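You operate a simulated robot arm through the tools that you are given. There is no shell and no other tool.

You are at the controls of a simulated two-armed robot. One attempt, no reset.

JOB
Pick up the yellow-lidded carton with one hand, pass it to the other hand and put it on the top of the test bench. Set down upright: yellow-lidded carton.

The check looks at the end state, three seconds after you hand in, the way a careful person would. Anything else that was tipped, shoved, dropped, spilled or broken makes it a failure.

ROBOT AND FRAMES
Two 7-joint arms with two-finger parallel grippers on one trunk, on a base that moves. Base frame: it is fixed to the floor where the robot stands at the start and does not move with it; the origin is under the middle of the robot, x ahead of it, y to its left, z up; the surface under the hand at the start is at about z = 0.92. Lengths are in m, angles in degrees, forces in N, time in s.
The left shoulder is at the start at [0.07, 0.134, 1.201], the right one opposite. With the tool pointing down near the work surface each hand reaches from about 0.2 to 0.66 m from the robot's upright axis, wherever it stands, measured 20 degrees to its own side. Places, roughly: top of the test bench [0.4, 1.2, 0.8]. Payload 1.57 kg a hand.
The TCP of each hand is the grasp point between the finger pads, 0.03 m short of the fingertips. In the tool frame z runs along the fingers and y along their closing line. The gripper opens to 0.08 m. The fingers are 0.017 m wide and 0.012 m thick; the gripper's body (0.04 by 0.082 m) begins 0.08 m behind the TCP.
Orientation is that of the tool frame in the base frame, as a unit quaternion [x, y, z, w]. With the fingers straight down and closing along the base's y, the tool's x points along the base's -x, its y along +y and its z along -z.

CONTROLS
- The arms move only by the tool servo_tool. It takes "left_series", "right_series" or both (then of equal length, played together; a hand with none holds still); each is a list of rows, each an object of numbers (a shift or turn left out is 0, a gripper value left out holds the last): "dx", "dy", "dz": the shift along the base's x, y, z in m; "wx", "wy", "wz": the turn, a rotation vector about the base's x, y, z in degrees. In form: [{"dx": .., "dy": .., "dz": .., "wx": .., "wy": .., "wz": ..}, ...]. A call has 1 to 20 rows; each row shifts and turns the commanded pose from where the row before left it. "left_jaw" and "right_jaw" are, for a hand that has rows, the finger opening in m, from 0 to 0.08, set as the call begins (left out, the last holds). Rows are played at 5 a second. More than 0.05 m and 8.6 degrees between two rows, or a gripper value outside its range, and nothing of the call is played. A pose out of reach is approached as far as the arm can. The call stops where the force on the tool passes 40 N (or 10 N more than at its start, if that is more) or the arm is blocked; 0.2 s more then pass. Each finger travels about 0.153 m/s and halts on what it meets, pressing with about 31 N; the grip force reading is that of the motor and also rises with nothing between the fingers. The clock runs only during rows and for 0.2 s after the last one: add rows that do not move to give the fingers time. The reply holds the time, the measured pose of the TCP, the force on the tool along the base axes, the opening and the grip force, in the units named above and with some noise, with the torque about the TCP (base axes, N m) and any sound that the robot's microphone picked up.
- Cameras (640 x 400 px; columns grow to the right, rows downward): "scene" is now at [0.1197, 0.0304, 1.4399]; the picture's right is [0.45, -0.90, 0.00], its down [-0.55, -0.27, -0.79] and it looks along [0.71, 0.35, -0.61] (base axes); focal length 253 px, centre (320, 200). "left" rides on the left gripper at [0.072, 0.007, -0.122] in its tool frame; the picture's right is [-0.09, 1.00, 0.00], its down [-0.84, -0.08, -0.54] and it looks along [-0.54, -0.05, 0.84] (tool axes); focal length 238 px, centre (320, 200). "right" rides on the right gripper at [0.072, -0.007, -0.122] in its tool frame; the picture's right is [0.09, 1.00, 0.00], its down [-0.84, 0.08, -0.54] and it looks along [-0.54, 0.05, 0.84] (tool axes); focal length 238 px, centre (320, 200). There is no depth. A picture from a camera that has moved, and an enlarged one, comes with that camera's place and axes in the base frame and with its lens. The place of the scene camera against the robot may be out by one fixed shift of up to 0.025 m in any direction.
- grab_frame(camera): a new picture of that camera. It takes no simulated time.
- slide_trunk(by): slides the trunk up (or, below 0, down) by that many m; the arms and the scene camera ride with it, the base frame stays. It gives what a move gives, with no picture.
- roll_base(legs): drives the robot by 1 to 6 legs, each [ahead, left, turn to the left] in m, m and degrees, along the robot's own axes; the way and the turn of a leg run together, so that a leg with both is an arc; at most 1.5 m and 180 degrees a leg. The arms and the cameras ride along, it lands a little off, and it stops where it bumps. It gives what a move gives.
- turn_head(pan, tilt): turns the head with the scene camera to pan (to the left, within 86 degrees either way) and tilt (down, from -29 to 69), counted from straight ahead of the robot. It gives what a move gives.
- close_up(camera, box): a new picture of the part [left, top, right, bottom] of that camera's present view, enlarged. It takes no simulated time.
- job_done(): hands the job in; it is judged then, once.

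Nothing tells you exact positions but the pictures and the camera data. Unless the task says otherwise, let go and move clear before handing in.

The tools are called after ">>>" as name(argument=value, ...) on one line, values as JSON. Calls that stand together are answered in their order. servo_tool: Moves the arms, as the interface text tells. Its arguments: {"type":"object","properties":{"left_series":{"type":"array","items":{"type":"object","properties":{"dx":{"type":"number"},"dy":{"type":"number"},"dz":{"type":"number"},"wx":{"type":"number"},"wy":{"type":"number"},"wz":{"type":"number"}}}},"left_jaw":{"type":"number"},"right_series":{"type":"array","items":{"type":"object","properties":{"dx":{"type":"number"},"dy":{"type":"number"},"dz":{"type":"number"},"wx":{"type":"number"},"wy":{"type":"number"},"wz":{"type":"number"}}}},"right_jaw":{"type":"number"}},"required":[]} The other tools are called the same way: slide_trunk (by) moves the trunk up or down; roll_base (legs) drives the base; turn_head (pan, tilt) turns the head that bears the scene camera; grab_frame (camera) takes a picture; close_up (camera, box) takes an enlarged picture of a part of a camera's view; job_done () hands the job in.

At the start:

```text
clock: 0.0
left_tcp_pos: [0.3562, 0.2833, 1.2279]
left_ee_rot: [-0.001, 1.0, 0.0, 0.0]
left_ft_force: [-0.2, 0.2, 0.4]
left_moment: [-0.02, 0.04, 0.01]
left_opening: 0.0801
left_grip_force: 0.1
right_tcp_pos: [0.449, -0.0128, 1.1745]
right_ee_rot: [0.001, 1.0, 0.0, 0.0]
right_ft_force: [-0.5, 0.2, 0.0]
right_moment: [-0.03, 0.02, 0.0]
right_opening: 0.0799
right_grip_force: 0.0
trunk travel left (down, up): [-0.775, 0.165]
robot x, y, heading: [0.0005, 0.003, -0.2]
head pan, tilt (commanded): [26.5, 37.9]
```

scene: 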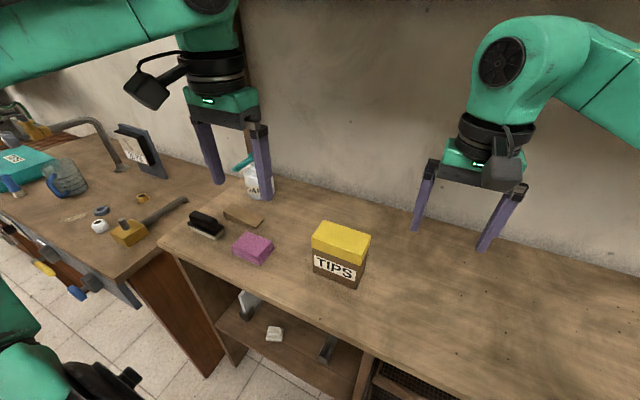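
right: 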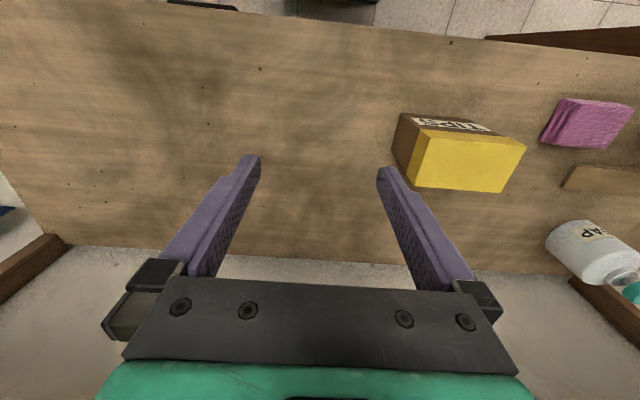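
left: 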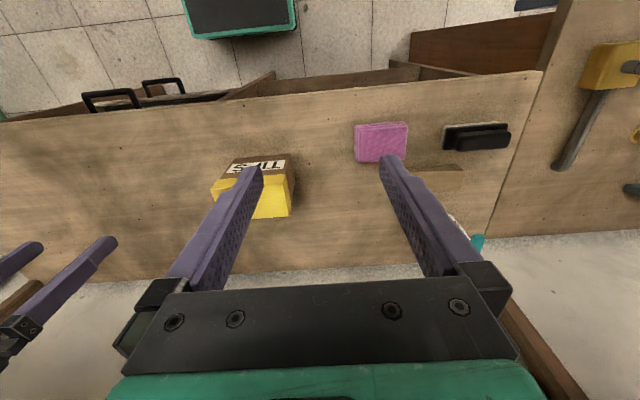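

I see the yellow-lidded carton (labelled TIPS) on the table ahead, roughly at x 0.5, y 0.15, and a bench with tools to the left. I'll look closer before I move anything.

>>> close_up(camera="scene", box=[220, 160, 420, 300])

>>> close_up(camera="right", box=[360, 60, 640, 235])

>>> close_up(camera="left", box=[180, 100, 340, 240])

>>> close_up(camera="scene", box=[0, 90, 220, 310])

```text
2.86 times, centred on (320, 230) of scene
camera zoom: at [0.1197, 0.0304, 1.4399], right [0.45, -0.9, 0.0], down [-0.55, -0.27, -0.79], along [0.71, 0.35, -0.61], focal length 724 px, centre (320, 114)
```

zoom: 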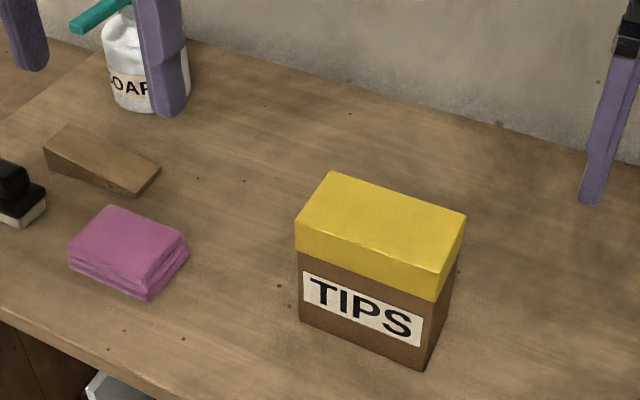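

```text
2.29 times, centred on (500, 148) of right
camera zoom: at [0.3779, -0.0203, 1.2939], right [-0.09, 1.0, 0.0], down [0.84, 0.08, 0.54], along [0.54, 0.05, -0.84], focal length 545 px, centre (-91, 320)
```

zoom: 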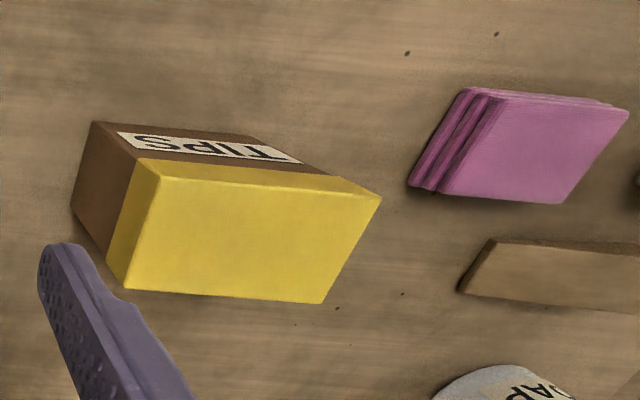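

```text
2.86 times, centred on (260, 170) of left
camera zoom: at [0.2851, 0.2898, 1.3508], right [0.09, 1.0, 0.0], down [0.84, -0.08, 0.54], along [0.54, -0.05, -0.84], focal length 681 px, centre (491, 286)
```

zoom: 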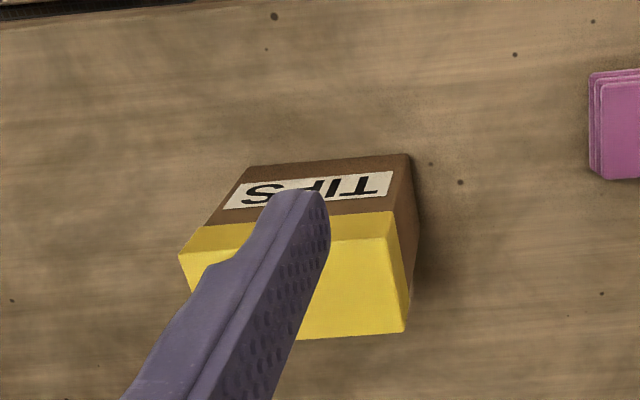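

```text
1.82 times, centred on (110, 200) of scene
camera zoom: at [0.1197, 0.0304, 1.4399], right [0.45, -0.9, 0.0], down [-0.55, -0.27, -0.79], along [0.71, 0.35, -0.61], focal length 460 px, centre (702, 200)
```

zoom: 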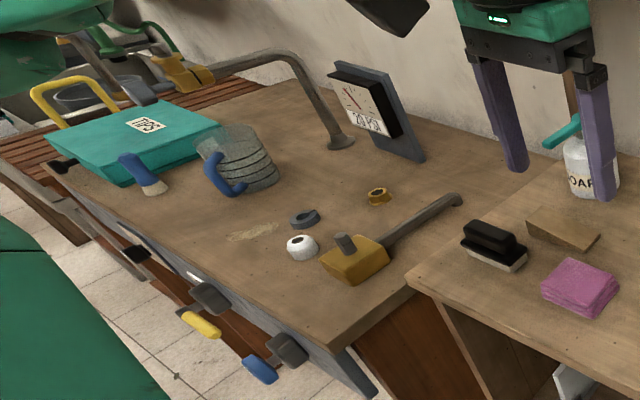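

The carton is about 0.066 m deep in x, 0.117 m wide in y and 0.105 m high, centred near [0.483, 0.168], so only the x faces can be gripped. Next I'll look left at the bench for a free spot and check the floor for the drive.

>>> turn_head(pan=70, tilt=35)

>>> grab_frame(camera="scene")

>>> turn_head(pan=80, tilt=65)

>>> grab_frame(camera="scene")

>>> turn_head(pan=50, tilt=40)

>>> grab_frame(camera="scene")

```text
clock: 1.1
left_tcp_pos: [0.3546, 0.2839, 1.2289]
left_ee_rot: [-0.001, 1.0, 0.0, -0.001]
left_ft_force: [0.2, -0.1, -0.5]
left_moment: [-0.01, 0.0, 0.01]
left_opening: 0.0798
left_grip_force: 0.0
right_tcp_pos: [0.4491, -0.0123, 1.173]
right_ee_rot: [0.001, 1.0, 0.0, -0.001]
right_ft_force: [-0.2, 0.2, -0.1]
right_moment: [0.03, 0.0, 0.03]
right_opening: 0.08
right_grip_force: 0.1
trunk travel left (down, up): [-0.775, 0.165]
robot x, y, heading: [0.0009, -0.0003, 0.0]
head pan, tilt (commanded): [70.0, 35.0]
```

```text
taken
camera scene: at [0.0725, 0.0746, 1.4443], right [0.94, -0.34, 0.0], down [-0.2, -0.54, -0.82], along [0.28, 0.77, -0.57], focal length 253 px, centre (320, 200)
```

scene: 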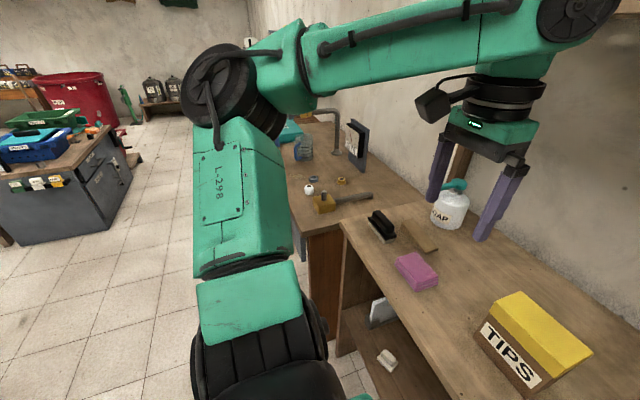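

```text
clock: 2.1
left_tcp_pos: [0.3561, 0.2839, 1.2295]
left_ee_rot: [-0.002, 1.0, 0.0, 0.0]
left_ft_force: [0.5, 0.5, 0.3]
left_moment: [0.01, 0.02, 0.01]
left_opening: 0.0799
left_grip_force: 0.1
right_tcp_pos: [0.4492, -0.0133, 1.1727]
right_ee_rot: [0.0, 1.0, 0.0, 0.0]
right_ft_force: [-0.5, 0.1, -0.9]
right_moment: [0.01, 0.0, 0.0]
right_opening: 0.0801
right_grip_force: 0.1
trunk travel left (down, up): [-0.775, 0.165]
robot x, y, heading: [0.001, 0.0006, 0.1]
head pan, tilt (commanded): [80.0, 65.0]
```

```text
taken
camera scene: at [0.0529, 0.0517, 1.4045], right [0.98, -0.17, 0.0], down [-0.16, -0.89, -0.42], along [0.07, 0.42, -0.91], focal length 253 px, centre (320, 200)
```

scene: 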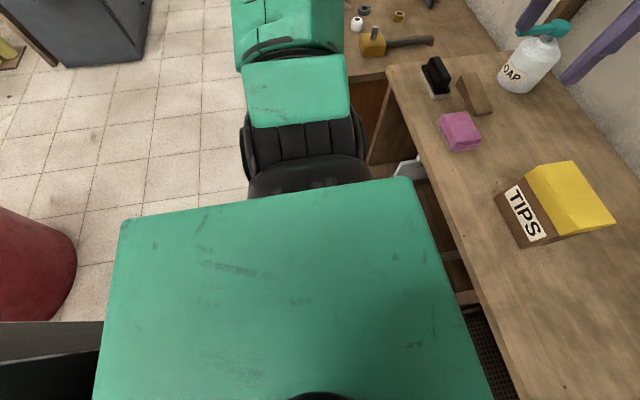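

```text
clock: 3.0
left_tcp_pos: [0.355, 0.2841, 1.2292]
left_ee_rot: [-0.002, 1.0, 0.0, 0.001]
left_ft_force: [0.1, -0.1, 0.0]
left_moment: [-0.01, -0.02, 0.03]
left_opening: 0.0803
left_grip_force: 0.1
right_tcp_pos: [0.4502, -0.0128, 1.1732]
right_ee_rot: [0.0, 1.0, 0.0, -0.001]
right_ft_force: [-1.6, -1.3, -0.5]
right_moment: [-0.01, 0.0, -0.01]
right_opening: 0.0801
right_grip_force: 0.0
trunk travel left (down, up): [-0.775, 0.165]
robot x, y, heading: [0.0027, 0.0013, 0.1]
head pan, tilt (commanded): [50.0, 40.0]
```

```text
taken
camera scene: at [0.0968, 0.057, 1.4367], right [0.77, -0.64, 0.0], down [-0.41, -0.49, -0.77], along [0.49, 0.59, -0.64], focal length 253 px, centre (320, 200)
```

scene: 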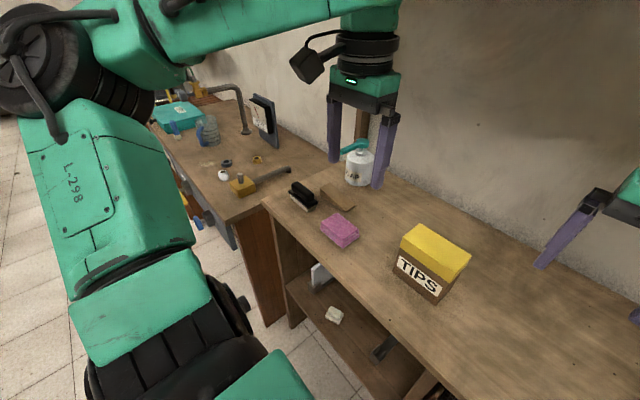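

The way left looks clear on the floor, and the bench has free patches between the clutter. Now I'll turn the right hand so its fingers close along x, with the wrist leaning toward -y, and stay high while I do it.

>>> servo_tool(right_series=[{"wz": 8.18, "dx": 0.003}, {"wz": 8.18, "dx": 0.003}, {"wz": 8.18, "dx": 0.003}, {"wz": 8.18, "dx": 0.003}, {"wz": 8.18, "dx": 0.003}, {"wz": 8.18, "dx": 0.003}, {"wz": 8.18, "dx": 0.003}, {"wz": 8.18, "dx": 0.003}, {"wz": 8.18, "dx": 0.003}, {"wz": 8.18, "dx": 0.003}, {"wz": 8.2, "dx": 0.003}, {"wx": 7.5}, {"wx": 7.5}, {"wx": 7.5}, {"wx": 7.5}, {}], right_jaw=0.08)

>>> grab_frame(camera="right")

>>> turn_head(pan=15, tilt=38)

>>> grab_frame(camera="scene")

```text
clock: 6.4
left_tcp_pos: [0.3566, 0.2831, 1.2294]
left_ee_rot: [0.0, 1.0, -0.001, 0.001]
left_ft_force: [0.0, -0.2, -0.3]
left_moment: [-0.01, 0.02, -0.01]
left_opening: 0.0798
left_grip_force: 0.1
right_tcp_pos: [0.2405, -0.0129, 1.1917]
right_ee_rot: [-0.682, 0.684, 0.183, 0.183]
right_ft_force: [-0.3, 0.6, -0.9]
right_moment: [-0.01, -0.02, -0.03]
right_opening: 0.08
right_grip_force: 0.1
right hand out of reach, approached as far as the arm can: row 6, 7, 8, 9, 10, 11, 13, 14, 15
trunk travel left (down, up): [-0.775, 0.165]
robot x, y, heading: [-0.0021, -0.002, -0.3]
head pan, tilt (commanded): [50.0, 40.0]
```

```text
taken
camera right: at [0.2472, -0.1373, 1.261], right [-1.0, -0.08, -0.04], down [-0.07, 0.45, 0.89], along [-0.05, 0.89, -0.46], focal length 238 px, centre (320, 200)
```

right: 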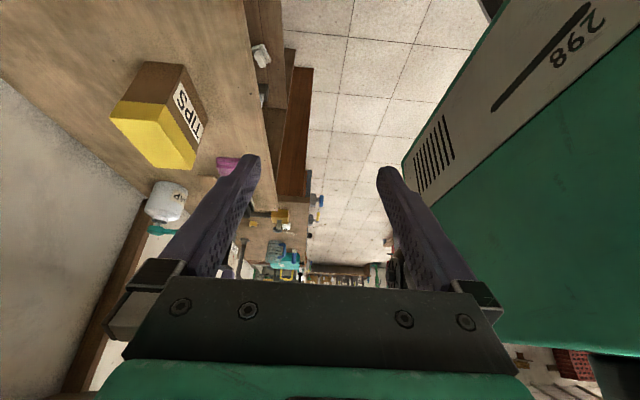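

```text
clock: 7.4
left_tcp_pos: [0.355, 0.2838, 1.2283]
left_ee_rot: [-0.001, 1.0, 0.0, 0.0]
left_ft_force: [0.7, 0.0, -0.6]
left_moment: [-0.05, 0.05, 0.03]
left_opening: 0.0797
left_grip_force: 0.0
right_tcp_pos: [0.2397, -0.0129, 1.1922]
right_ee_rot: [-0.683, 0.684, 0.182, 0.182]
right_ft_force: [-0.2, -0.2, -0.3]
right_moment: [0.0, -0.01, 0.0]
right_opening: 0.08
right_grip_force: 0.0
trunk travel left (down, up): [-0.775, 0.165]
robot x, y, heading: [-0.0025, 0.0044, 0.1]
head pan, tilt (commanded): [15.0, 38.0]
```

```text
taken
camera scene: at [0.1256, 0.0142, 1.4397], right [0.26, -0.97, 0.0], down [-0.59, -0.16, -0.79], along [0.76, 0.2, -0.62], focal length 253 px, centre (320, 200)
```

scene: 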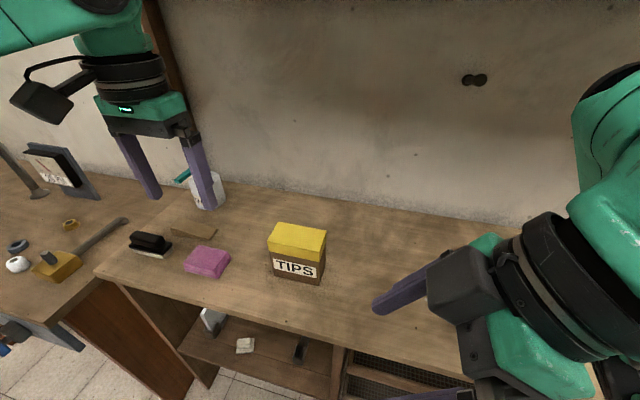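

The wrist reached its orientation, but the arm fell short in position: x is 0.24, not 0.48. I'll send a still row to see which pose is actually commanded.

>>> servo_tool(right_series=[{}, {}])

>>> grab_frame(camera="left")

```text
clock: 8.0
left_tcp_pos: [0.3554, 0.283, 1.228]
left_ee_rot: [-0.001, 1.0, 0.0, 0.0]
left_ft_force: [0.4, -0.6, 0.6]
left_moment: [-0.02, -0.02, -0.02]
left_opening: 0.0801
left_grip_force: 0.1
right_tcp_pos: [0.2397, -0.0145, 1.1931]
right_ee_rot: [-0.682, 0.684, 0.184, 0.183]
right_ft_force: [0.2, -0.6, -0.5]
right_moment: [0.0, -0.01, -0.02]
right_opening: 0.0798
right_grip_force: 0.0
trunk travel left (down, up): [-0.775, 0.165]
robot x, y, heading: [-0.0027, -0.0034, -0.3]
head pan, tilt (commanded): [15.0, 38.0]
```

```text
taken
camera left: at [0.285, 0.2898, 1.3509], right [0.09, 1.0, 0.0], down [0.84, -0.08, 0.54], along [0.54, -0.05, -0.84], focal length 238 px, centre (320, 200)
```

left: 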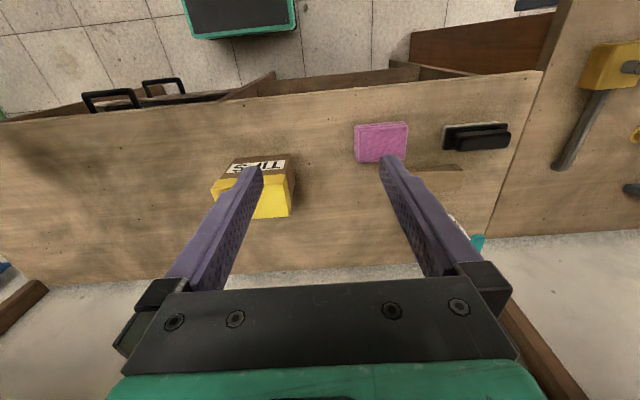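

The commanded pose was rebased to where the arm stopped, so I can steer from here. I'll try moving ahead from this arm configuration.

>>> servo_tool(right_series=[{"dx": 0.03}, {"dx": 0.03}, {"dx": 0.03}, {"dx": 0.03}, {"dx": 0.03}, {"dx": 0.03}, {"dx": 0.03}, {"dx": 0.03}, {}])

```text
clock: 10.0
left_tcp_pos: [0.3553, 0.2845, 1.2284]
left_ee_rot: [-0.001, 1.0, -0.001, 0.0]
left_ft_force: [0.8, -0.1, 0.5]
left_moment: [-0.01, 0.01, 0.02]
left_opening: 0.0802
left_grip_force: 0.1
right_tcp_pos: [0.2529, 0.0162, 1.2257]
right_ee_rot: [-0.682, 0.684, 0.183, 0.182]
right_ft_force: [-0.1, 0.1, -0.4]
right_moment: [-0.02, 0.03, 0.01]
right_opening: 0.0802
right_grip_force: 0.1
right hand out of reach, approached as far as the arm can: row 1, 2, 3, 4, 5, 6, 7, 8
trunk travel left (down, up): [-0.775, 0.165]
robot x, y, heading: [0.0016, -0.0023, -0.1]
head pan, tilt (commanded): [15.0, 38.0]
```

That +90° wrist turn runs into a limit for this arm. I'll take the tilt and turn back out, return to a comfortable pose, and then try the -90° turn instead.

>>> servo_tool(right_series=[{"wx": -7.5}, {"wx": -7.5}, {"wx": -7.5}, {"wx": -7.5}, {"wz": -8.18}, {"wz": -8.18}, {"wz": -8.18}, {"wz": -8.18}, {"wz": -8.18}, {"wz": -8.18}, {"wz": -8.18}, {"wz": -8.18}, {"wz": -8.18}, {"wz": -8.18}, {"wz": -8.2}, {}])

```text
clock: 13.4
left_tcp_pos: [0.3563, 0.2843, 1.2277]
left_ee_rot: [-0.001, 1.0, -0.001, 0.0]
left_ft_force: [-0.6, -0.2, 0.4]
left_moment: [-0.01, -0.02, 0.0]
left_opening: 0.0803
left_grip_force: 0.0
right_tcp_pos: [0.2354, 0.0197, 1.2205]
right_ee_rot: [0.001, 1.0, 0.0, 0.0]
right_ft_force: [-1.6, -0.3, -0.6]
right_moment: [-0.03, -0.01, 0.01]
right_opening: 0.0801
right_grip_force: 0.1
right hand out of reach, approached as far as the arm can: row 3, 4
trunk travel left (down, up): [-0.775, 0.165]
robot x, y, heading: [-0.0011, 0.0041, 0.1]
head pan, tilt (commanded): [15.0, 38.0]
```

>>> servo_tool(right_series=[{"dx": 0.032, "dy": -0.02, "dz": -0.008}, {"dx": 0.032, "dy": -0.02, "dz": -0.008}, {"dx": 0.032, "dy": -0.02, "dz": -0.008}, {"dx": 0.032, "dy": -0.02, "dz": -0.008}, {"dx": 0.032, "dy": -0.02, "dz": -0.008}, {"dx": 0.032, "dy": -0.02, "dz": -0.008}, {}, {"wz": -8.18}, {"wz": -8.18}, {"wz": -8.18}, {"wz": -8.18}, {"wz": -8.18}, {"wz": -8.18}, {"wz": -8.18}, {"wz": -8.18}, {"wz": -8.18}, {"wz": -8.18}, {"wz": -8.2}, {}])

>>> grab_frame(camera="scene")

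```text
clock: 17.4
left_tcp_pos: [0.3552, 0.2842, 1.2283]
left_ee_rot: [-0.001, 1.0, 0.001, -0.001]
left_ft_force: [-1.0, 0.3, 0.3]
left_moment: [0.01, -0.02, -0.01]
left_opening: 0.0798
left_grip_force: 0.1
right_tcp_pos: [0.4278, -0.1024, 1.1717]
right_ee_rot: [0.708, 0.706, 0.0, 0.0]
right_ft_force: [-0.5, 0.0, 0.3]
right_moment: [-0.03, -0.03, -0.05]
right_opening: 0.08
right_grip_force: 0.0
trunk travel left (down, up): [-0.775, 0.165]
robot x, y, heading: [0.0015, 0.0017, 0.1]
head pan, tilt (commanded): [15.0, 38.0]
```

```text
taken
camera scene: at [0.1257, 0.0142, 1.4397], right [0.26, -0.97, 0.0], down [-0.59, -0.16, -0.79], along [0.76, 0.2, -0.62], focal length 253 px, centre (320, 200)
```

scene: 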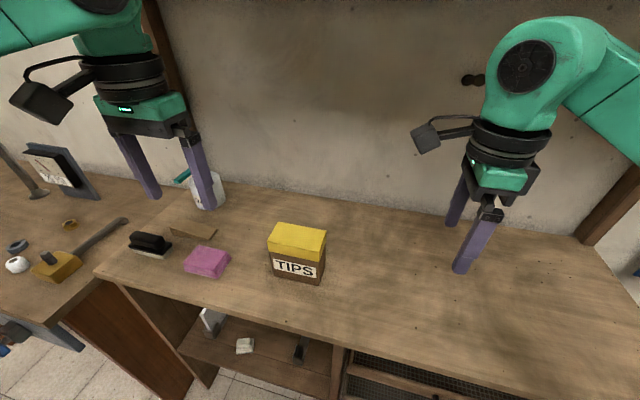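

The -90° turn works without trouble. Now I'll tilt the right wrist toward -y by 35° and move to a pre-grasp point above and to the right of the carton.

>>> servo_tool(right_series=[{"wx": 7}, {"wx": 7}, {"wx": 7}, {"wx": 7}, {"wx": 7}, {"dx": 0.011, "dy": 0.026, "dz": -0.006}, {"dx": 0.011, "dy": 0.026, "dz": -0.006}, {"dx": 0.011, "dy": 0.026, "dz": -0.006}, {"dx": 0.011, "dy": 0.026, "dz": -0.006}, {"dx": 0.011, "dy": 0.026, "dz": -0.006}, {}])

>>> grab_frame(camera="right")

>>> grab_frame(camera="scene")

```text
clock: 19.8
left_tcp_pos: [0.3557, 0.2834, 1.2293]
left_ee_rot: [-0.001, 1.0, 0.0, 0.001]
left_ft_force: [-0.5, -0.9, -0.2]
left_moment: [0.05, 0.04, 0.02]
left_opening: 0.08
left_grip_force: 0.0
right_tcp_pos: [0.485, 0.0269, 1.1421]
right_ee_rot: [0.675, 0.674, 0.213, -0.212]
right_ft_force: [-0.4, -0.1, -1.0]
right_moment: [0.0, -0.03, 0.0]
right_opening: 0.0801
right_grip_force: 0.1
trunk travel left (down, up): [-0.775, 0.165]
robot x, y, heading: [-0.0, 0.0007, 0.2]
head pan, tilt (commanded): [15.0, 38.0]
```

```text
taken
camera right: at [0.4795, 0.0152, 1.2816], right [1.0, 0.07, 0.05], down [0.08, -1.0, -0.04], along [0.05, 0.04, -1.0], focal length 238 px, centre (320, 200)
```

right: 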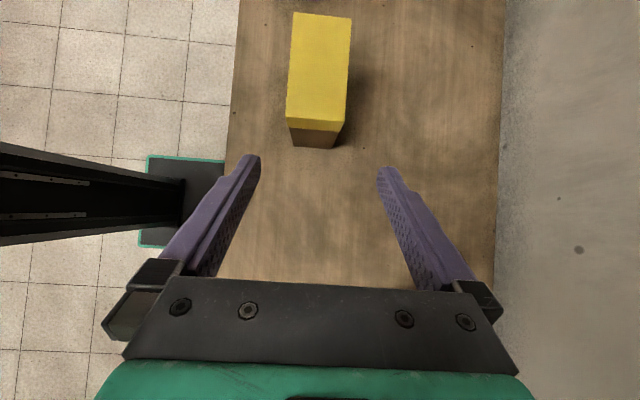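

```text
taken
camera scene: at [0.1253, 0.0133, 1.4398], right [0.26, -0.97, 0.0], down [-0.59, -0.16, -0.79], along [0.76, 0.2, -0.62], focal length 253 px, centre (320, 200)
```

scene: 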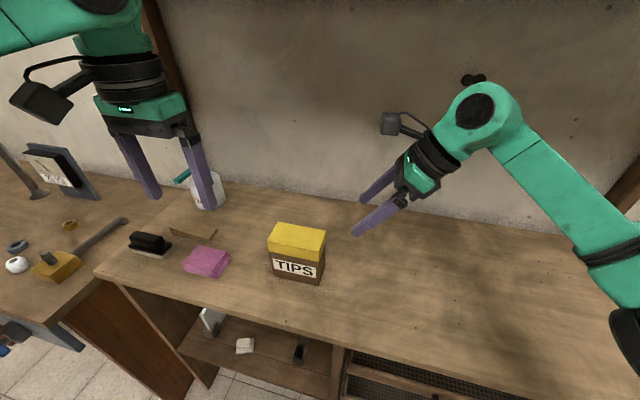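

>>> close_up(camera="right", box=[240, 0, 400, 160])

```text
2.50 times, centred on (320, 80) of right
camera zoom: at [0.4795, 0.0152, 1.2816], right [1.0, 0.07, 0.05], down [0.08, -1.0, -0.04], along [0.05, 0.04, -1.0], focal length 596 px, centre (320, 500)
```

zoom: 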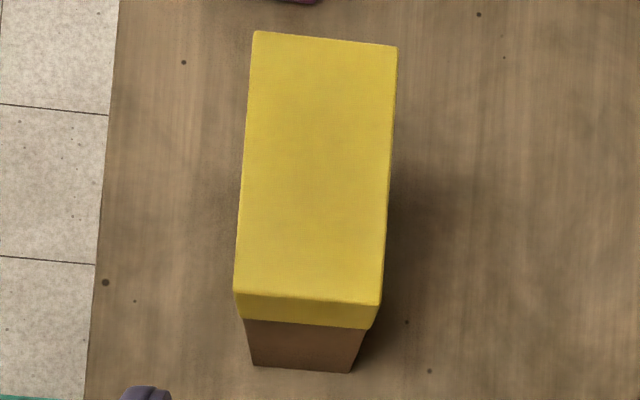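

The carton lies square to the axes, centred near [0.480, 0.165] and about 0.062 m deep, and the fingers straddle it. I'll go down along the tool axis in two steps, checking after the first.

>>> servo_tool(right_series=[{"dx": -0.001, "dy": 0.0135, "dz": -0.0196}, {"dx": -0.001, "dy": 0.0135, "dz": -0.0196}, {"dx": -0.001, "dy": 0.0135, "dz": -0.0196}, {"dy": 0.0135, "dz": -0.0196}, {}])

>>> grab_frame(camera="right")

>>> grab_frame(camera="left")

```text
clock: 21.0
left_tcp_pos: [0.3561, 0.2824, 1.2283]
left_ee_rot: [-0.001, 1.0, 0.0, 0.001]
left_ft_force: [-0.5, -0.2, -0.5]
left_moment: [0.01, -0.03, -0.05]
left_opening: 0.08
left_grip_force: 0.0
right_tcp_pos: [0.4821, 0.0833, 1.063]
right_ee_rot: [0.674, 0.674, 0.213, -0.213]
right_ft_force: [0.7, -0.6, -0.8]
right_moment: [0.02, 0.0, 0.0]
right_opening: 0.08
right_grip_force: 0.0
trunk travel left (down, up): [-0.775, 0.165]
robot x, y, heading: [-0.0001, -0.0006, -0.1]
head pan, tilt (commanded): [15.0, 38.0]
```

```text
taken
camera right: at [0.4766, 0.0708, 1.2039], right [1.0, 0.07, 0.05], down [0.08, -1.0, -0.04], along [0.05, 0.04, -1.0], focal length 238 px, centre (320, 200)
```

right: 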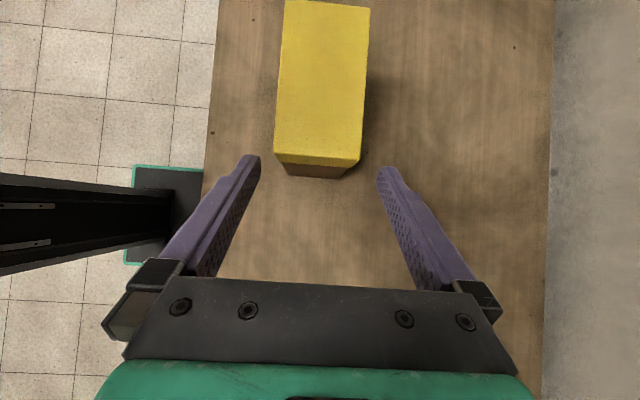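

```text
taken
camera left: at [0.2849, 0.2895, 1.351], right [0.09, 1.0, 0.0], down [0.84, -0.08, 0.54], along [0.54, -0.05, -0.84], focal length 238 px, centre (320, 200)
```

left: 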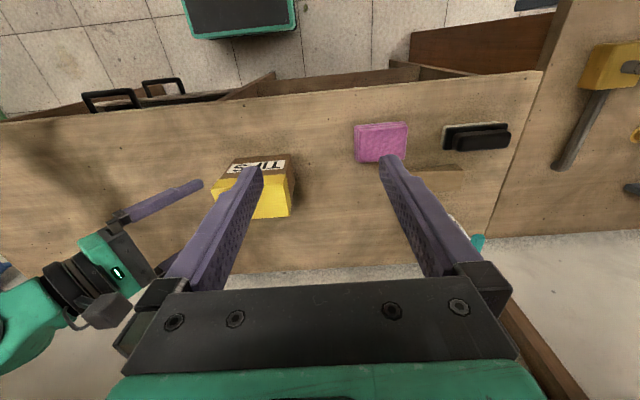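

The carton is still centred between the open fingers. I'll go down the rest of the way to the grasp height, leaving the jaw open.

>>> servo_tool(right_series=[{"dx": -0.001, "dy": 0.0132, "dz": -0.0195}, {"dy": 0.0132, "dz": -0.0195}, {"dy": 0.0132, "dz": -0.0195}, {"dy": 0.0132, "dz": -0.0195}, {}])

>>> grab_frame(camera="right")

>>> grab_frame(camera="scene")

>>> grab_frame(camera="left")

```text
clock: 22.2
left_tcp_pos: [0.3557, 0.2845, 1.2295]
left_ee_rot: [0.0, 1.0, 0.0, 0.001]
left_ft_force: [-0.1, 0.1, 0.4]
left_moment: [-0.03, 0.02, 0.0]
left_opening: 0.0797
left_grip_force: 0.2
right_tcp_pos: [0.4786, 0.137, 0.9865]
right_ee_rot: [0.674, 0.674, 0.213, -0.213]
right_ft_force: [-0.9, -1.0, -0.4]
right_moment: [-0.02, 0.0, 0.0]
right_opening: 0.0801
right_grip_force: 0.1
trunk travel left (down, up): [-0.775, 0.165]
robot x, y, heading: [-0.0043, -0.0007, 0.1]
head pan, tilt (commanded): [15.0, 38.0]
```

```text
taken
camera right: at [0.4722, 0.1237, 1.1261], right [1.0, 0.07, 0.05], down [0.08, -1.0, -0.04], along [0.05, 0.04, -1.0], focal length 238 px, centre (320, 200)
```

right: 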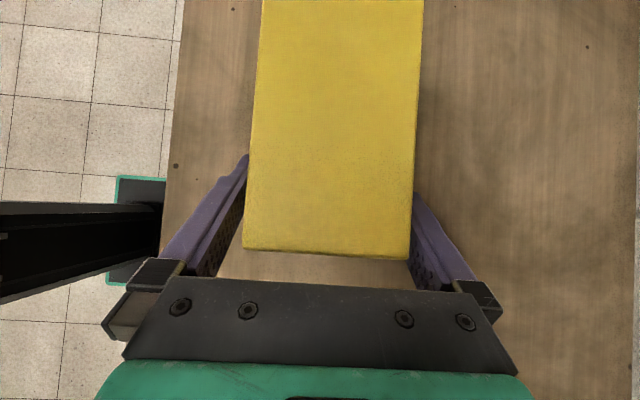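

```text
taken
camera scene: at [0.1256, 0.0139, 1.4397], right [0.26, -0.97, 0.0], down [-0.59, -0.16, -0.79], along [0.76, 0.2, -0.62], focal length 253 px, centre (320, 200)
```

scene: 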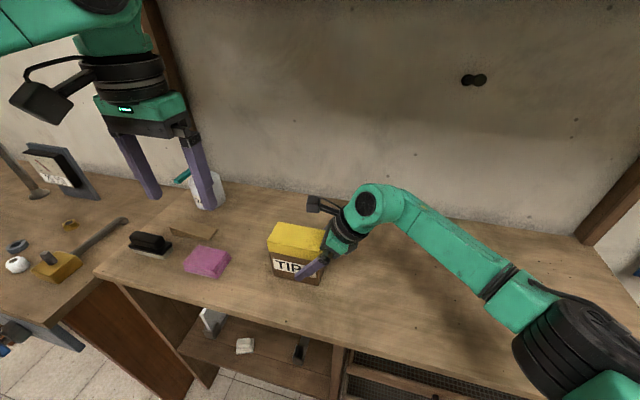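

```text
taken
camera left: at [0.285, 0.2895, 1.3509], right [0.09, 1.0, 0.0], down [0.84, -0.08, 0.54], along [0.54, -0.05, -0.84], focal length 238 px, centre (320, 200)
```

left: 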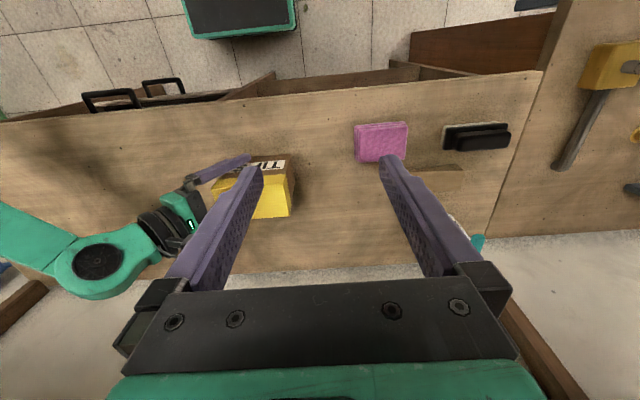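

Both fingers are beside the carton with clear gaps. Closing the right gripper.

>>> servo_tool(right_series=[{}, {}, {}, {}], right_jaw=0.03)

>>> grab_frame(camera="right")

```text
clock: 23.2
left_tcp_pos: [0.355, 0.2831, 1.2286]
left_ee_rot: [-0.001, 1.0, 0.0, 0.0]
left_ft_force: [-0.1, -0.4, 0.1]
left_moment: [0.0, -0.01, 0.03]
left_opening: 0.0801
left_grip_force: 0.1
right_tcp_pos: [0.4786, 0.1361, 0.987]
right_ee_rot: [0.674, 0.674, 0.213, -0.213]
right_ft_force: [-0.5, -0.5, 0.5]
right_moment: [0.11, -0.06, -0.02]
right_opening: 0.0598
right_grip_force: 31.2
trunk travel left (down, up): [-0.775, 0.165]
robot x, y, heading: [-0.0002, -0.0015, 0.1]
head pan, tilt (commanded): [15.0, 38.0]
```

```text
taken
camera right: at [0.4724, 0.1234, 1.1263], right [1.0, 0.07, 0.05], down [0.08, -1.0, -0.04], along [0.05, 0.04, -1.0], focal length 238 px, centre (320, 200)
```

right: 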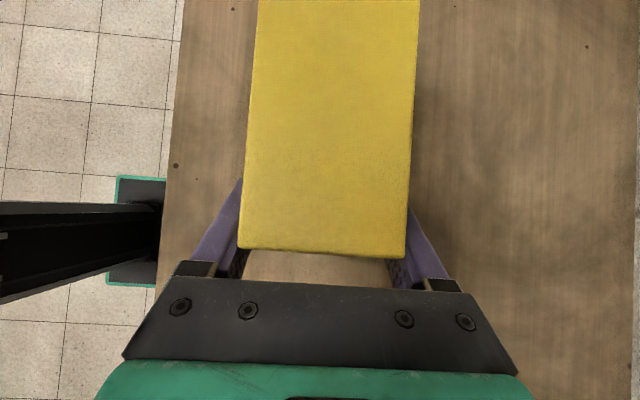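

The grip is firm at an opening of 0.0598 m. I'll lift straight up a little and check that the carton stays level.

>>> servo_tool(right_series=[{"dz": 0.01}, {"dz": 0.02}, {"dz": 0.02}, {"dz": 0.02}, {}])

>>> grab_frame(camera="scene")

>>> grab_frame(camera="right")

```text
clock: 24.4
left_tcp_pos: [0.3558, 0.2845, 1.2292]
left_ee_rot: [-0.001, 1.0, 0.0, 0.0]
left_ft_force: [0.2, -0.2, 0.7]
left_moment: [0.0, -0.02, 0.05]
left_opening: 0.0801
left_grip_force: 0.1
right_tcp_pos: [0.4803, 0.1364, 1.058]
right_ee_rot: [0.674, 0.674, 0.213, -0.214]
right_ft_force: [-0.5, -0.1, -2.9]
right_moment: [-0.07, 0.0, -0.01]
right_opening: 0.0599
right_grip_force: 30.6
trunk travel left (down, up): [-0.775, 0.165]
robot x, y, heading: [-0.0004, 0.0008, -0.2]
head pan, tilt (commanded): [15.0, 38.0]
```

```text
taken
camera scene: at [0.1262, 0.0142, 1.4396], right [0.26, -0.97, 0.0], down [-0.6, -0.16, -0.79], along [0.76, 0.2, -0.62], focal length 253 px, centre (320, 200)
```

scene: 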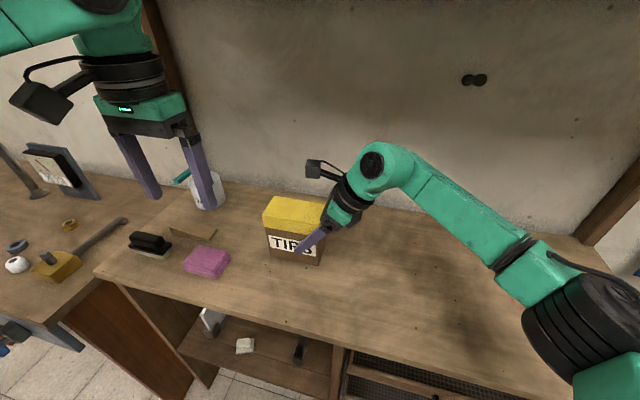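

```text
taken
camera right: at [0.4744, 0.1239, 1.1977], right [1.0, 0.07, 0.05], down [0.08, -1.0, -0.04], along [0.05, 0.04, -1.0], focal length 238 px, centre (320, 200)
```

right: 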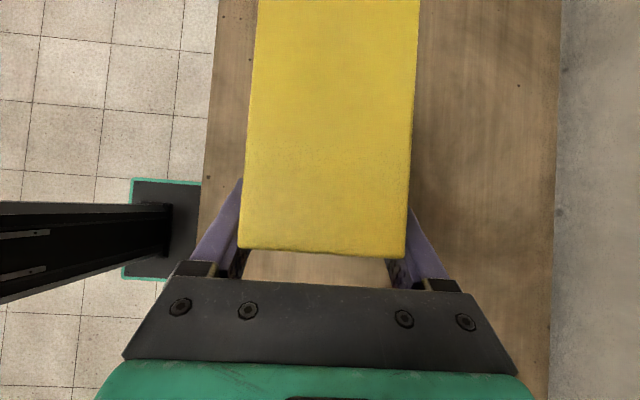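

The carton is held level and weighs about 3 N. Now I'll raise it to handover height near the middle, and turn the left hand to the matching yaw out on the left side.

>>> servo_tool(right_series=[{"dx": -0.005, "dy": -0.011, "dz": 0.02}, {"dx": -0.005, "dy": -0.011, "dz": 0.02}, {"dx": -0.005, "dy": -0.011, "dz": 0.02}, {"dx": -0.005, "dy": -0.011, "dz": 0.02}, {"dx": -0.005, "dy": -0.011, "dz": 0.02}, {"dx": -0.005, "dy": -0.011, "dz": 0.02}, {}, {}, {}, {}, {}, {}], left_series=[{"wz": 8.18, "dx": 0.005, "dy": 0.004}, {"wz": 8.18, "dx": 0.005, "dy": 0.004}, {"wz": 8.18, "dx": 0.005, "dy": 0.004}, {"wz": 8.18, "dx": 0.005, "dy": 0.004}, {"wz": 8.18, "dx": 0.005, "dy": 0.004}, {"wz": 8.18, "dx": 0.005, "dy": 0.004}, {"wz": 8.18, "dx": 0.005, "dy": 0.004}, {"wz": 8.18, "dx": 0.005, "dy": 0.004}, {"wz": 8.18, "dx": 0.005, "dy": 0.004}, {"wz": 8.18, "dx": 0.005, "dy": 0.004}, {"wz": 8.2, "dx": 0.005, "dy": 0.004}, {}])

>>> grab_frame(camera="scene")

>>> grab_frame(camera="right")

```text
clock: 27.0
left_tcp_pos: [0.4114, 0.3283, 1.2274]
left_ee_rot: [0.708, -0.706, -0.001, -0.001]
left_ft_force: [-0.4, -0.6, -0.8]
left_moment: [-0.01, -0.03, -0.02]
left_opening: 0.08
left_grip_force: 0.1
right_tcp_pos: [0.4478, 0.0691, 1.1765]
right_ee_rot: [0.674, 0.675, 0.212, -0.213]
right_ft_force: [0.5, -0.7, -2.3]
right_moment: [-0.08, 0.0, 0.02]
right_opening: 0.0598
right_grip_force: 31.1
trunk travel left (down, up): [-0.775, 0.165]
robot x, y, heading: [0.0008, -0.0, 0.2]
head pan, tilt (commanded): [15.0, 38.0]
```

```text
taken
camera scene: at [0.126, 0.0142, 1.4397], right [0.26, -0.97, 0.0], down [-0.59, -0.16, -0.79], along [0.76, 0.2, -0.62], focal length 253 px, centre (320, 200)
```

scene: 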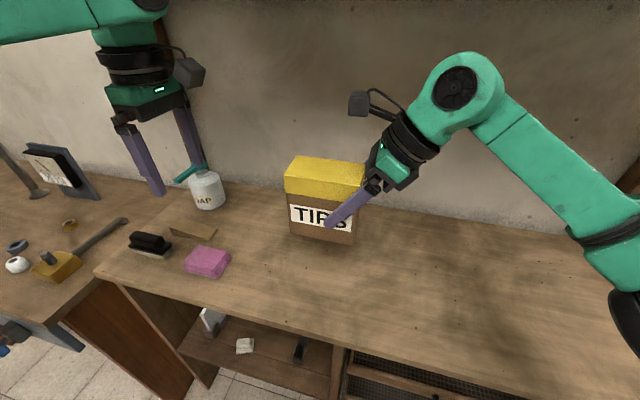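

```text
taken
camera right: at [0.4418, 0.0566, 1.3165], right [1.0, 0.07, 0.05], down [0.08, -1.0, -0.04], along [0.05, 0.04, -1.0], focal length 238 px, centre (320, 200)
```

right: 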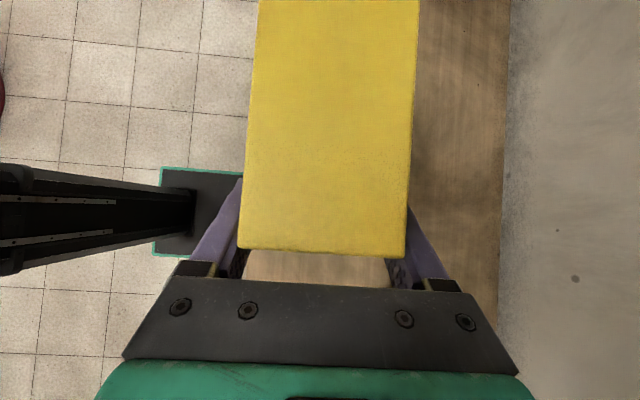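

The left hand turned fine. Now I'll tilt it 45° so its wrist leans left, and bring it to a point up and to the left of the carton.

>>> servo_tool(left_series=[{"wx": -7.5, "dz": 0.01}, {"wx": -7.5, "dz": 0.01}, {"wx": -7.5, "dz": 0.01}, {"wx": -7.5, "dz": 0.01}, {"wx": -7.5, "dz": 0.01}, {"wx": -7.5, "dz": 0.01}, {"dx": 0.018, "dy": -0.02}, {"dx": 0.018, "dy": -0.02}, {}])

>>> grab_frame(camera="scene")

>>> grab_frame(camera="left")

```text
clock: 29.0
left_tcp_pos: [0.4416, 0.289, 1.2883]
left_ee_rot: [0.654, -0.653, 0.27, 0.27]
left_ft_force: [-0.5, 0.4, 0.8]
left_moment: [-0.04, 0.01, 0.03]
left_opening: 0.0801
left_grip_force: 0.1
right_tcp_pos: [0.4466, 0.0685, 1.1767]
right_ee_rot: [0.674, 0.675, 0.212, -0.211]
right_ft_force: [0.4, -0.4, -1.7]
right_moment: [-0.08, 0.0, -0.01]
right_opening: 0.06
right_grip_force: 30.9
trunk travel left (down, up): [-0.775, 0.165]
robot x, y, heading: [0.0, -0.001, -0.1]
head pan, tilt (commanded): [15.0, 38.0]
```

```text
taken
camera scene: at [0.1232, 0.0149, 1.4399], right [0.26, -0.97, 0.0], down [-0.59, -0.16, -0.79], along [0.76, 0.2, -0.61], focal length 253 px, centre (320, 200)
```

scene: 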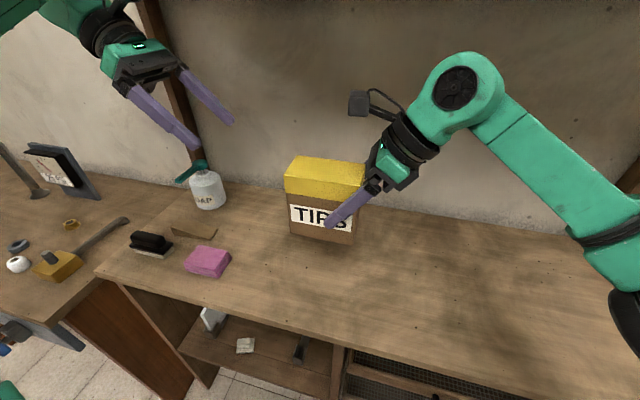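

```text
taken
camera left: at [0.4373, 0.3243, 1.4259], right [-1.0, 0.06, -0.07], down [0.08, 0.98, -0.21], along [0.05, -0.21, -0.98], focal length 238 px, centre (320, 200)
```

left: 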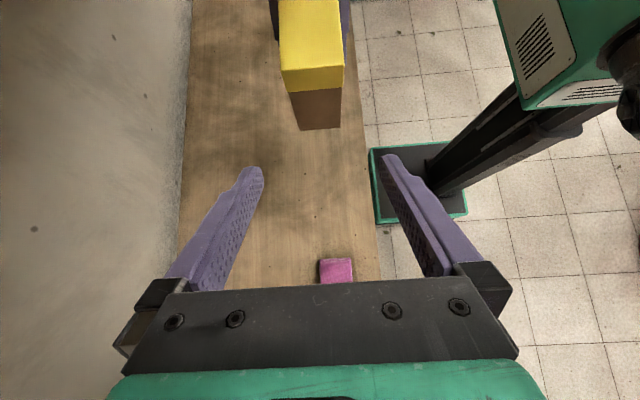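

>>> servo_tool(left_series=[{"dy": -0.018, "dz": -0.005}, {"dy": -0.018, "dz": -0.005}, {"dy": -0.018, "dz": -0.004}, {}, {}, {}])

>>> grab_frame(camera="left")

>>> close_up(camera="left", box=[220, 0, 420, 200])

```text
clock: 30.4
left_tcp_pos: [0.4474, 0.2343, 1.2708]
left_ee_rot: [0.654, -0.653, 0.271, 0.27]
left_ft_force: [-0.3, -0.2, 0.2]
left_moment: [0.02, 0.0, -0.03]
left_opening: 0.0801
left_grip_force: 0.0
right_tcp_pos: [0.4477, 0.0689, 1.1759]
right_ee_rot: [0.674, 0.675, 0.212, -0.213]
right_ft_force: [0.5, -0.4, -2.1]
right_moment: [-0.11, -0.01, -0.01]
right_opening: 0.0598
right_grip_force: 31.0
trunk travel left (down, up): [-0.775, 0.165]
robot x, y, heading: [0.0025, 0.0009, -0.0]
head pan, tilt (commanded): [15.0, 38.0]
```

```text
taken
camera left: at [0.4411, 0.2697, 1.409], right [-1.0, 0.06, -0.06], down [0.08, 0.98, -0.21], along [0.05, -0.21, -0.98], focal length 238 px, centre (320, 200)
```

left: 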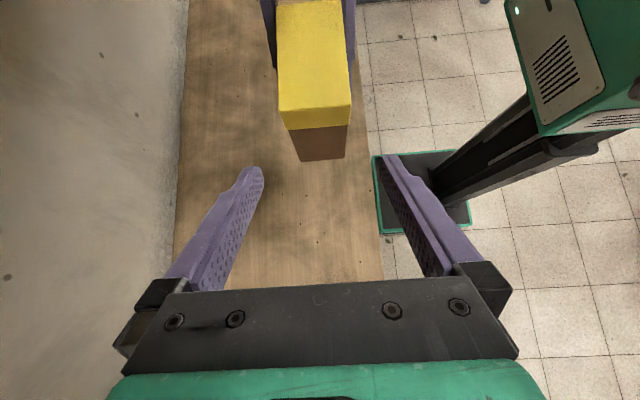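

```text
2.00 times, centred on (320, 100) of left
camera zoom: at [0.4411, 0.2697, 1.409], right [-1.0, 0.06, -0.06], down [0.08, 0.98, -0.21], along [0.05, -0.21, -0.98], focal length 477 px, centre (320, 400)
```

zoom: 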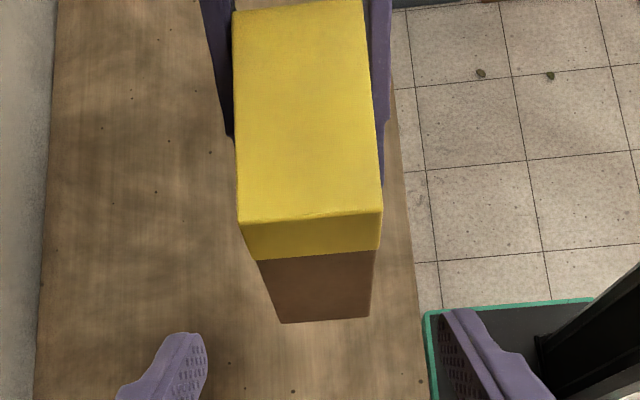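

The left hand is lined up in x with the carton at 0.448. I'll close in along its tool axis halfway and check.

>>> servo_tool(left_series=[{"dy": -0.0166, "dz": -0.016}, {"dy": -0.0166, "dz": -0.016}, {"dy": -0.0166, "dz": -0.016}, {}, {}])

>>> grab_frame(camera="left")

>>> grab_frame(camera="scene")

>>> grab_frame(camera="right")

```text
clock: 31.6
left_tcp_pos: [0.4461, 0.1847, 1.226]
left_ee_rot: [0.654, -0.653, 0.271, 0.271]
left_ft_force: [-0.7, 0.2, 0.5]
left_moment: [0.0, -0.01, 0.01]
left_opening: 0.0802
left_grip_force: 0.0
right_tcp_pos: [0.4488, 0.0695, 1.1767]
right_ee_rot: [0.675, 0.674, 0.212, -0.212]
right_ft_force: [0.2, -0.2, -2.2]
right_moment: [-0.08, -0.01, -0.04]
right_opening: 0.0598
right_grip_force: 30.6
trunk travel left (down, up): [-0.775, 0.165]
robot x, y, heading: [0.0019, -0.0008, 0.1]
head pan, tilt (commanded): [15.0, 38.0]
```

```text
taken
camera left: at [0.4412, 0.2194, 1.3642], right [-1.0, 0.06, -0.06], down [0.08, 0.98, -0.21], along [0.05, -0.21, -0.98], focal length 238 px, centre (320, 200)
```

left: 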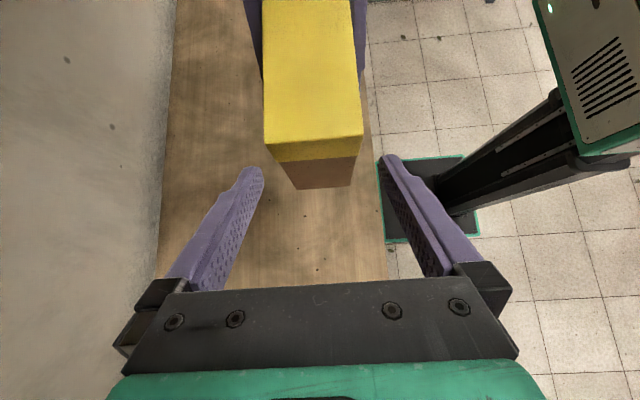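

```text
taken
camera scene: at [0.1261, 0.0143, 1.4397], right [0.26, -0.97, 0.0], down [-0.59, -0.16, -0.79], along [0.76, 0.2, -0.62], focal length 253 px, centre (320, 200)
```

scene: 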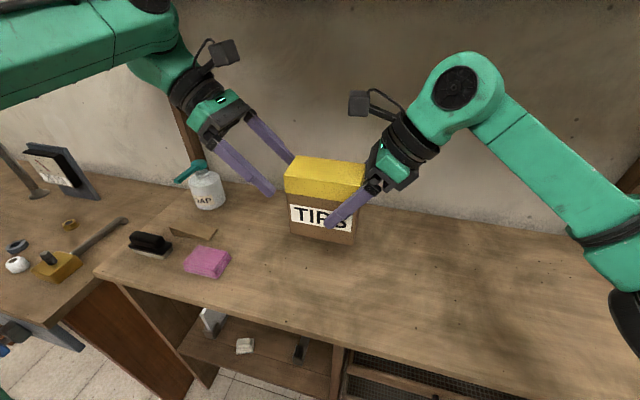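

```text
taken
camera right: at [0.442, 0.0566, 1.3165], right [1.0, 0.07, 0.05], down [0.08, -1.0, -0.04], along [0.05, 0.04, -1.0], focal length 238 px, centre (320, 200)
```

right: 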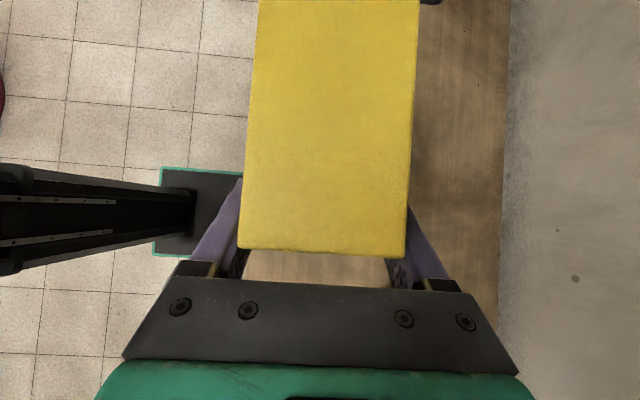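

>>> servo_tool(left_series=[{"dx": 0.001, "dy": -0.0167, "dz": -0.0166}, {"dy": -0.0167, "dz": -0.0166}, {"dy": -0.0167, "dz": -0.0166}, {}, {}])

>>> grab_frame(camera="left")

>>> close_up(camera="scene", box=[200, 80, 440, 260])

>>> grab_frame(camera="right")

```text
clock: 32.8
left_tcp_pos: [0.4467, 0.1353, 1.1767]
left_ee_rot: [0.655, -0.652, 0.27, 0.27]
left_ft_force: [0.0, -0.1, -0.4]
left_moment: [0.02, -0.02, 0.0]
left_opening: 0.0799
left_grip_force: 0.1
right_tcp_pos: [0.4481, 0.0698, 1.1755]
right_ee_rot: [0.675, 0.674, 0.212, -0.212]
right_ft_force: [0.4, 0.8, -2.4]
right_moment: [-0.06, 0.02, 0.03]
right_opening: 0.0599
right_grip_force: 31.0
trunk travel left (down, up): [-0.775, 0.165]
robot x, y, heading: [0.0055, 0.0006, -0.0]
head pan, tilt (commanded): [15.0, 38.0]
```

```text
taken
camera left: at [0.4416, 0.1685, 1.3148], right [-1.0, 0.06, -0.06], down [0.08, 0.98, -0.21], along [0.05, -0.21, -0.98], focal length 238 px, centre (320, 200)
```

left: 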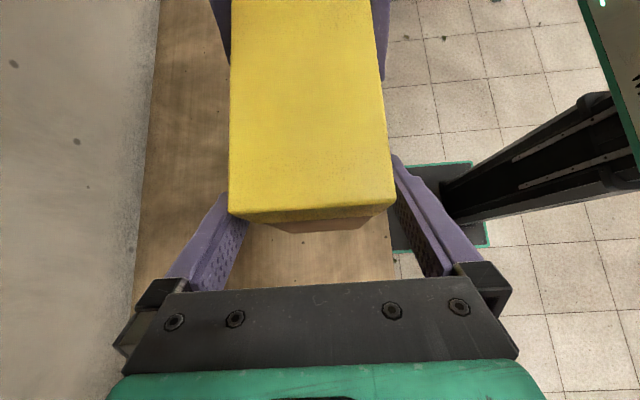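

```text
2.22 times, centred on (320, 170) of scene
camera zoom: at [0.1261, 0.0144, 1.4397], right [0.26, -0.97, 0.0], down [-0.59, -0.16, -0.79], along [0.76, 0.2, -0.62], focal length 563 px, centre (320, 267)
```

zoom: 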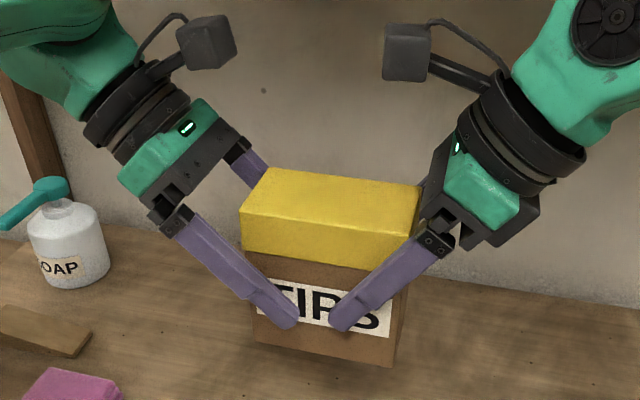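

```text
taken
camera right: at [0.442, 0.0567, 1.3165], right [1.0, 0.07, 0.05], down [0.08, -1.0, -0.04], along [0.05, 0.04, -1.0], focal length 238 px, centre (320, 200)
```

right: 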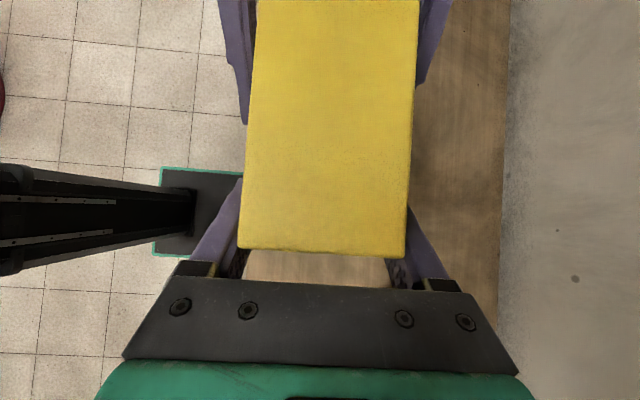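

Both hands straddle the carton in a V, and the fingertips clear each other. Closing the left gripper now, with the right still holding.

>>> servo_tool(left_series=[{}, {}, {}, {}, {}], left_jaw=0.03)

>>> close_up(camera="scene", box=[200, 80, 440, 260])

```text
clock: 34.0
left_tcp_pos: [0.4479, 0.1336, 1.1777]
left_ee_rot: [0.654, -0.653, 0.27, 0.271]
left_ft_force: [11.0, 1.2, 0.5]
left_moment: [0.21, -0.14, -0.11]
left_opening: 0.0597
left_grip_force: 31.0
right_tcp_pos: [0.4477, 0.0689, 1.177]
right_ee_rot: [0.674, 0.675, 0.212, -0.213]
right_ft_force: [-11.4, -0.7, 1.0]
right_moment: [-0.1, 0.15, 0.79]
right_opening: 0.0598
right_grip_force: 30.9
trunk travel left (down, up): [-0.775, 0.165]
robot x, y, heading: [0.001, 0.0, 0.0]
head pan, tilt (commanded): [15.0, 38.0]
```

```text
2.22 times, centred on (320, 170) of scene
camera zoom: at [0.1261, 0.0143, 1.4397], right [0.26, -0.97, 0.0], down [-0.6, -0.16, -0.79], along [0.76, 0.2, -0.62], focal length 563 px, centre (320, 267)
```

zoom: 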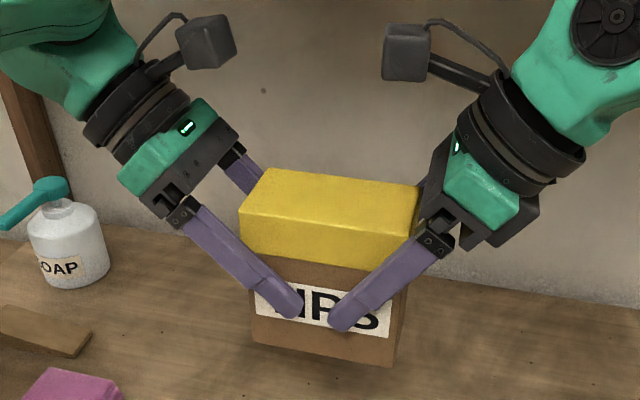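

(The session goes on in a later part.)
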